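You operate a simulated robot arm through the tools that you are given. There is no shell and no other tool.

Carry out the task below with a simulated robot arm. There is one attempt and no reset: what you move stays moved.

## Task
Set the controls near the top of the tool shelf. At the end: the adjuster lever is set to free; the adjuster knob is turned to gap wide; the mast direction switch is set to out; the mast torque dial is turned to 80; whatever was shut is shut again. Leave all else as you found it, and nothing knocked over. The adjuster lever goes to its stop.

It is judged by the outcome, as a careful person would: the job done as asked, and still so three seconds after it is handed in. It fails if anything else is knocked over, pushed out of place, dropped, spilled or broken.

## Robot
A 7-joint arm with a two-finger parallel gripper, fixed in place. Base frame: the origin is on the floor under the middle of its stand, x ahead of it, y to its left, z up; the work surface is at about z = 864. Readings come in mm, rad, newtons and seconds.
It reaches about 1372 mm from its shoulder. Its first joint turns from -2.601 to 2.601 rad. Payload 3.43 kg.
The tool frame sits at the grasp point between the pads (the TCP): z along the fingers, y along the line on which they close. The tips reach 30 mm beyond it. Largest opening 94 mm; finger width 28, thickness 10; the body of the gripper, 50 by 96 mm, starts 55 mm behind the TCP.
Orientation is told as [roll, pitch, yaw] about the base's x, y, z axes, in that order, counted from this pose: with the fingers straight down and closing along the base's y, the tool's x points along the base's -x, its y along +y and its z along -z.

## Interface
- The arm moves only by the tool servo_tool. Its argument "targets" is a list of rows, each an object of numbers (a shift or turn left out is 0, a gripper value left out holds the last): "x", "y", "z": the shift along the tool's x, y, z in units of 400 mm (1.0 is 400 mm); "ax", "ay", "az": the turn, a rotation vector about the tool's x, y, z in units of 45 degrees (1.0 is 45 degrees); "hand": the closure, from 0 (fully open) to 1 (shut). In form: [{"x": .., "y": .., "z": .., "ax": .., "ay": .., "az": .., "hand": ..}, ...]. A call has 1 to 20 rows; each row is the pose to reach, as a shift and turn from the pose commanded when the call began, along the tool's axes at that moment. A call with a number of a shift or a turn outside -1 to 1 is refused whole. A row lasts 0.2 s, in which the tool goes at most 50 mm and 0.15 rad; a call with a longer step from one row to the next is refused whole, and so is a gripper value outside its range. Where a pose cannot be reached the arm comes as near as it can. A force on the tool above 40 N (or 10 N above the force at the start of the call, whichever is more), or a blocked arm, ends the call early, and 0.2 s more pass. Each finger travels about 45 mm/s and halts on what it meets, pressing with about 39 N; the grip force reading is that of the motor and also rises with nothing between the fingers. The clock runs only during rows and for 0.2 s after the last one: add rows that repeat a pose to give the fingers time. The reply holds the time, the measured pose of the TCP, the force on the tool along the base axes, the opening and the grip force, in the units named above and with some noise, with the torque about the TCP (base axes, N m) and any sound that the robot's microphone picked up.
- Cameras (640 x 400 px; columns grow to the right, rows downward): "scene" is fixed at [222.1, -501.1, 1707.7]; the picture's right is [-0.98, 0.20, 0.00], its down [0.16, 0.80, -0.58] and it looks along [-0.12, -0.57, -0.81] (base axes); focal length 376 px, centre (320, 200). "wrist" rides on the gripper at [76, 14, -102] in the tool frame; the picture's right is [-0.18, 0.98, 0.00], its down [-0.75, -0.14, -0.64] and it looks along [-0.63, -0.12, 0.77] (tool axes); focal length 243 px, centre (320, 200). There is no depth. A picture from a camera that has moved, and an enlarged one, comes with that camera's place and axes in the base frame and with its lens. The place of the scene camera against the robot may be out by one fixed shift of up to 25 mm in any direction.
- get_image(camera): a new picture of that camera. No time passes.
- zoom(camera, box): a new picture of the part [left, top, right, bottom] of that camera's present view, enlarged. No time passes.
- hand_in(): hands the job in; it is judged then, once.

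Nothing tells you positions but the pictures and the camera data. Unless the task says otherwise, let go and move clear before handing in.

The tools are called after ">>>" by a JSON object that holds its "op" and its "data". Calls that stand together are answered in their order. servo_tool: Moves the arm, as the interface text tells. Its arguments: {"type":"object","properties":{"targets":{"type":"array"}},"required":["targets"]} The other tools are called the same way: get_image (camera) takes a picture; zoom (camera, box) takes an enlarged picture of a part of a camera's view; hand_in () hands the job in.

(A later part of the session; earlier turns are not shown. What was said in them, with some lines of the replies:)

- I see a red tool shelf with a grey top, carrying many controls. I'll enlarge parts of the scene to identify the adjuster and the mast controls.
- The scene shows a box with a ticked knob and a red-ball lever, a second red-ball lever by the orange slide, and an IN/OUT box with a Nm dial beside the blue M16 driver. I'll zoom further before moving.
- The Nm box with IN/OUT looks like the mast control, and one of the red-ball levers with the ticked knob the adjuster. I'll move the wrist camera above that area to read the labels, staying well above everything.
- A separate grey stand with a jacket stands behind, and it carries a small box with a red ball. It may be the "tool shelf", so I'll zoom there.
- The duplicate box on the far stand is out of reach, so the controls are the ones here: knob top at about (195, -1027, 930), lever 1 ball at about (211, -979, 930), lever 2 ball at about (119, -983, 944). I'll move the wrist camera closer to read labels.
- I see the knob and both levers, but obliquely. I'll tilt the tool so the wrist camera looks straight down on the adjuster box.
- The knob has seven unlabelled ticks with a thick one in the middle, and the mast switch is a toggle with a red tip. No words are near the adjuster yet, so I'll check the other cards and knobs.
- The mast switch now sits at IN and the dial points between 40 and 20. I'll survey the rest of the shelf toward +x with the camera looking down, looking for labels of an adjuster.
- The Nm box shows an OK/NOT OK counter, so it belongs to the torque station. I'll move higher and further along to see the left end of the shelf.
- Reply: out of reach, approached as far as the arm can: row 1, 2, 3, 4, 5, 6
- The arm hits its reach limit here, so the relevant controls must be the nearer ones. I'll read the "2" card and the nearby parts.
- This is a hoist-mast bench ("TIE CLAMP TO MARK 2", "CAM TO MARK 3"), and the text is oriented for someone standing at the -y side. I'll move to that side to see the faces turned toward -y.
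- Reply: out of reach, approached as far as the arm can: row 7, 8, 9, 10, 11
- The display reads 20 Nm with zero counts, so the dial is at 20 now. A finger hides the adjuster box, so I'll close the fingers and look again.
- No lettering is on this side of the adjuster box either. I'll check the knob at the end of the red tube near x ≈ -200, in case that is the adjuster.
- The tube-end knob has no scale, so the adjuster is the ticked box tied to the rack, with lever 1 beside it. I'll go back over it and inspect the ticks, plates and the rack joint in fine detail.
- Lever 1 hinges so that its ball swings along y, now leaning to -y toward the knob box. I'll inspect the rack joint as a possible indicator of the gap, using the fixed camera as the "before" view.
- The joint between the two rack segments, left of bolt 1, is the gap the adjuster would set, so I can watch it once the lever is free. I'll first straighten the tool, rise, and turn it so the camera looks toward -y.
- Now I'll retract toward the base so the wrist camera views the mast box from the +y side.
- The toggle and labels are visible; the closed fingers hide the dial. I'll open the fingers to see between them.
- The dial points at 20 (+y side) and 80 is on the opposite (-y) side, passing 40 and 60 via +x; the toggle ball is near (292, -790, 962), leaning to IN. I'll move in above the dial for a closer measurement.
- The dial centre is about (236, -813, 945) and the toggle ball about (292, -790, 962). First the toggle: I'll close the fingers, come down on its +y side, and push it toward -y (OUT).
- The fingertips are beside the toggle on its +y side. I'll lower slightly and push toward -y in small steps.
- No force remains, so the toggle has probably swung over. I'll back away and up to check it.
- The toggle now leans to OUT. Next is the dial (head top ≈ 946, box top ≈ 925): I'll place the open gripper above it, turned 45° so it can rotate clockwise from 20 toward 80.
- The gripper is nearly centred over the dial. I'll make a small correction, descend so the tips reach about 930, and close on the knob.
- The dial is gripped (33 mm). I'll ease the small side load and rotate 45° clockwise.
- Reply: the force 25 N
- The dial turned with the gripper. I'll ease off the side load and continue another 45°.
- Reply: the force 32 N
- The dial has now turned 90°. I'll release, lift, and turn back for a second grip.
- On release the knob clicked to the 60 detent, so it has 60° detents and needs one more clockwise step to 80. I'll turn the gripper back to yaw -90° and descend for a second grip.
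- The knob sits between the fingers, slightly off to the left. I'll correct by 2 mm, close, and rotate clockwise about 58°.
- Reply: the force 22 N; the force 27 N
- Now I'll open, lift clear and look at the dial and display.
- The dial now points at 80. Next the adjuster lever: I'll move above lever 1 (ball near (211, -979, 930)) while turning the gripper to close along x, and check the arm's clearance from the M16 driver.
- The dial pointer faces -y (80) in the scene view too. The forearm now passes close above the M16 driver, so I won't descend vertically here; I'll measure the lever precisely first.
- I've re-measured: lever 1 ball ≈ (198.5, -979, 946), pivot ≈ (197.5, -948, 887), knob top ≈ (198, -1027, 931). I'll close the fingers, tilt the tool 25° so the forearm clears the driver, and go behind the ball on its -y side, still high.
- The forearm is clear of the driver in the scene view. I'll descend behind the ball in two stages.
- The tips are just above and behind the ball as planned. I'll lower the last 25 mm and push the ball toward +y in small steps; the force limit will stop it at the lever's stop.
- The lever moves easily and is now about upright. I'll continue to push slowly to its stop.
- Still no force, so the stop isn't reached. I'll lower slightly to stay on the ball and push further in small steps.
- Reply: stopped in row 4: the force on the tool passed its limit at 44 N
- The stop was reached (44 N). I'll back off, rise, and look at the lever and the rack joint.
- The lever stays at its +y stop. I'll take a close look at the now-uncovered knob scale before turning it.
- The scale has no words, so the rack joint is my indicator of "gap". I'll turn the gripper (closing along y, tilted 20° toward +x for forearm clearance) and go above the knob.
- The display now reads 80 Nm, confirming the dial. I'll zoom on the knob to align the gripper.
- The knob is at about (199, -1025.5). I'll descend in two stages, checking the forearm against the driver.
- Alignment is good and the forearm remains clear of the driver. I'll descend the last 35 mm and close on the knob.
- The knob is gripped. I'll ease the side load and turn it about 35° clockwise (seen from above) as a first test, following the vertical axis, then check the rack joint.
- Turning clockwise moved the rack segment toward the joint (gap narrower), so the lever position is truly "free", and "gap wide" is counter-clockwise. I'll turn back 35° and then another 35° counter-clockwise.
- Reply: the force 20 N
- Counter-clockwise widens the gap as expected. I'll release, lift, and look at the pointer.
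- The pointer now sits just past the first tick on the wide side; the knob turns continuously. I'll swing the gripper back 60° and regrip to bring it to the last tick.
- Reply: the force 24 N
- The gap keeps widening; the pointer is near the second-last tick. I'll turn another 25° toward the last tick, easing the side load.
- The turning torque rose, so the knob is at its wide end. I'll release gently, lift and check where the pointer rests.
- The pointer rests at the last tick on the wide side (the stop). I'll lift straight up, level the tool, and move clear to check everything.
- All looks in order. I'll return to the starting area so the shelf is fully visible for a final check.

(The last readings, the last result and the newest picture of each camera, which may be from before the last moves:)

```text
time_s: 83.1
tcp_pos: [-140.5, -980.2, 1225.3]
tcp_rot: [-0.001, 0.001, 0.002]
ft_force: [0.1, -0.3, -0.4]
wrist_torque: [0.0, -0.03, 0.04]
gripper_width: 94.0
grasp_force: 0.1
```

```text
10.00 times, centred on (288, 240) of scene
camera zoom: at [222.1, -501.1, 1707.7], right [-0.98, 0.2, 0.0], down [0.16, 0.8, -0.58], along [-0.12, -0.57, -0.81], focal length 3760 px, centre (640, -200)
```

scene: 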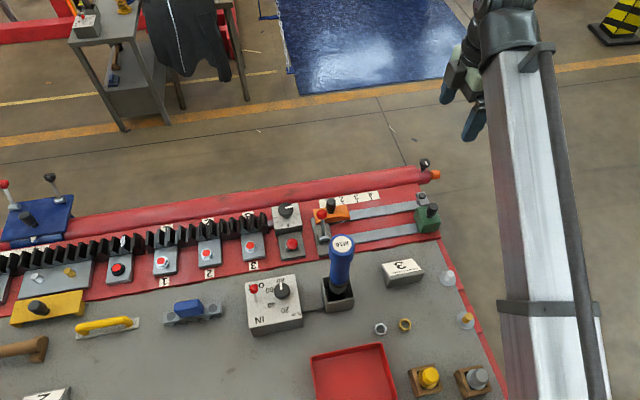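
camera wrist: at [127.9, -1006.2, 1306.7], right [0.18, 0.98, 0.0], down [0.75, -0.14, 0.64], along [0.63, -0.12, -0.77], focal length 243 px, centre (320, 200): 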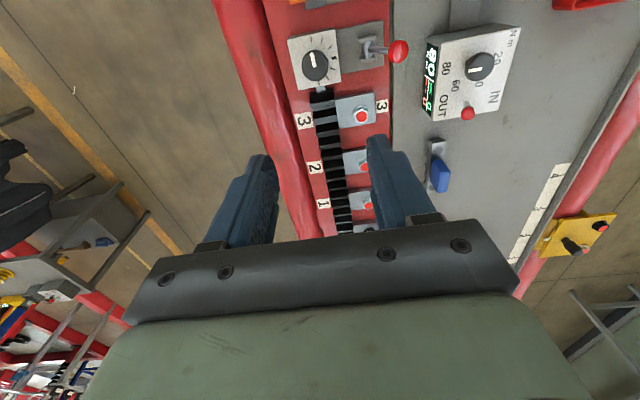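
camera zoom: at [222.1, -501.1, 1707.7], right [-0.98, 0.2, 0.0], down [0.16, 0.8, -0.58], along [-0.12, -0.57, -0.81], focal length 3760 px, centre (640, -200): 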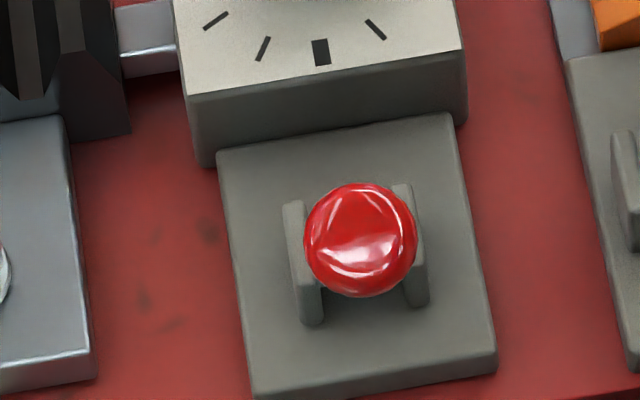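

Final check: the mast switch is at OUT and the dial is at 80 (the display reads 80 Nm). The adjuster lever is at its free stop and the knob is at the wide end, with the rack gap visibly wider. Nothing was opened, nothing else has moved, and the arm is clear, so I'm handing in.

>>> {"op": "hand_in", "data": {}}

```text
The job is handed in.
```

I set all four controls, moved the arm clear and handed the job in. The two adjuster settings are inferred from how the mechanism moved, because that lever and knob carry no labels.

- **Mast direction switch:** it now leans to OUT.
- **Mast torque dial:** it points at 80, and the box's display reads 80 Nm.
- **Adjuster lever:** I pushed it from leaning away from the robot over to its stop on the near side. I take this to be "free", because with the lever there the knob turned and the rack moved. I did not test whether the knob also turns with the lever in its original position.
- **Adjuster knob:** I turned it counter-clockwise to its end, about 3 degrees past the last tick. I took the gap to be the joint between the two rack segments, which visibly widened in that direction. A short clockwise test turn had narrowed it first.

Nothing was opened, so nothing needed shutting again. In the final pictures everything else looks as it was at the start, including the upright M16 driver, apart from the rack segment that the knob moves.
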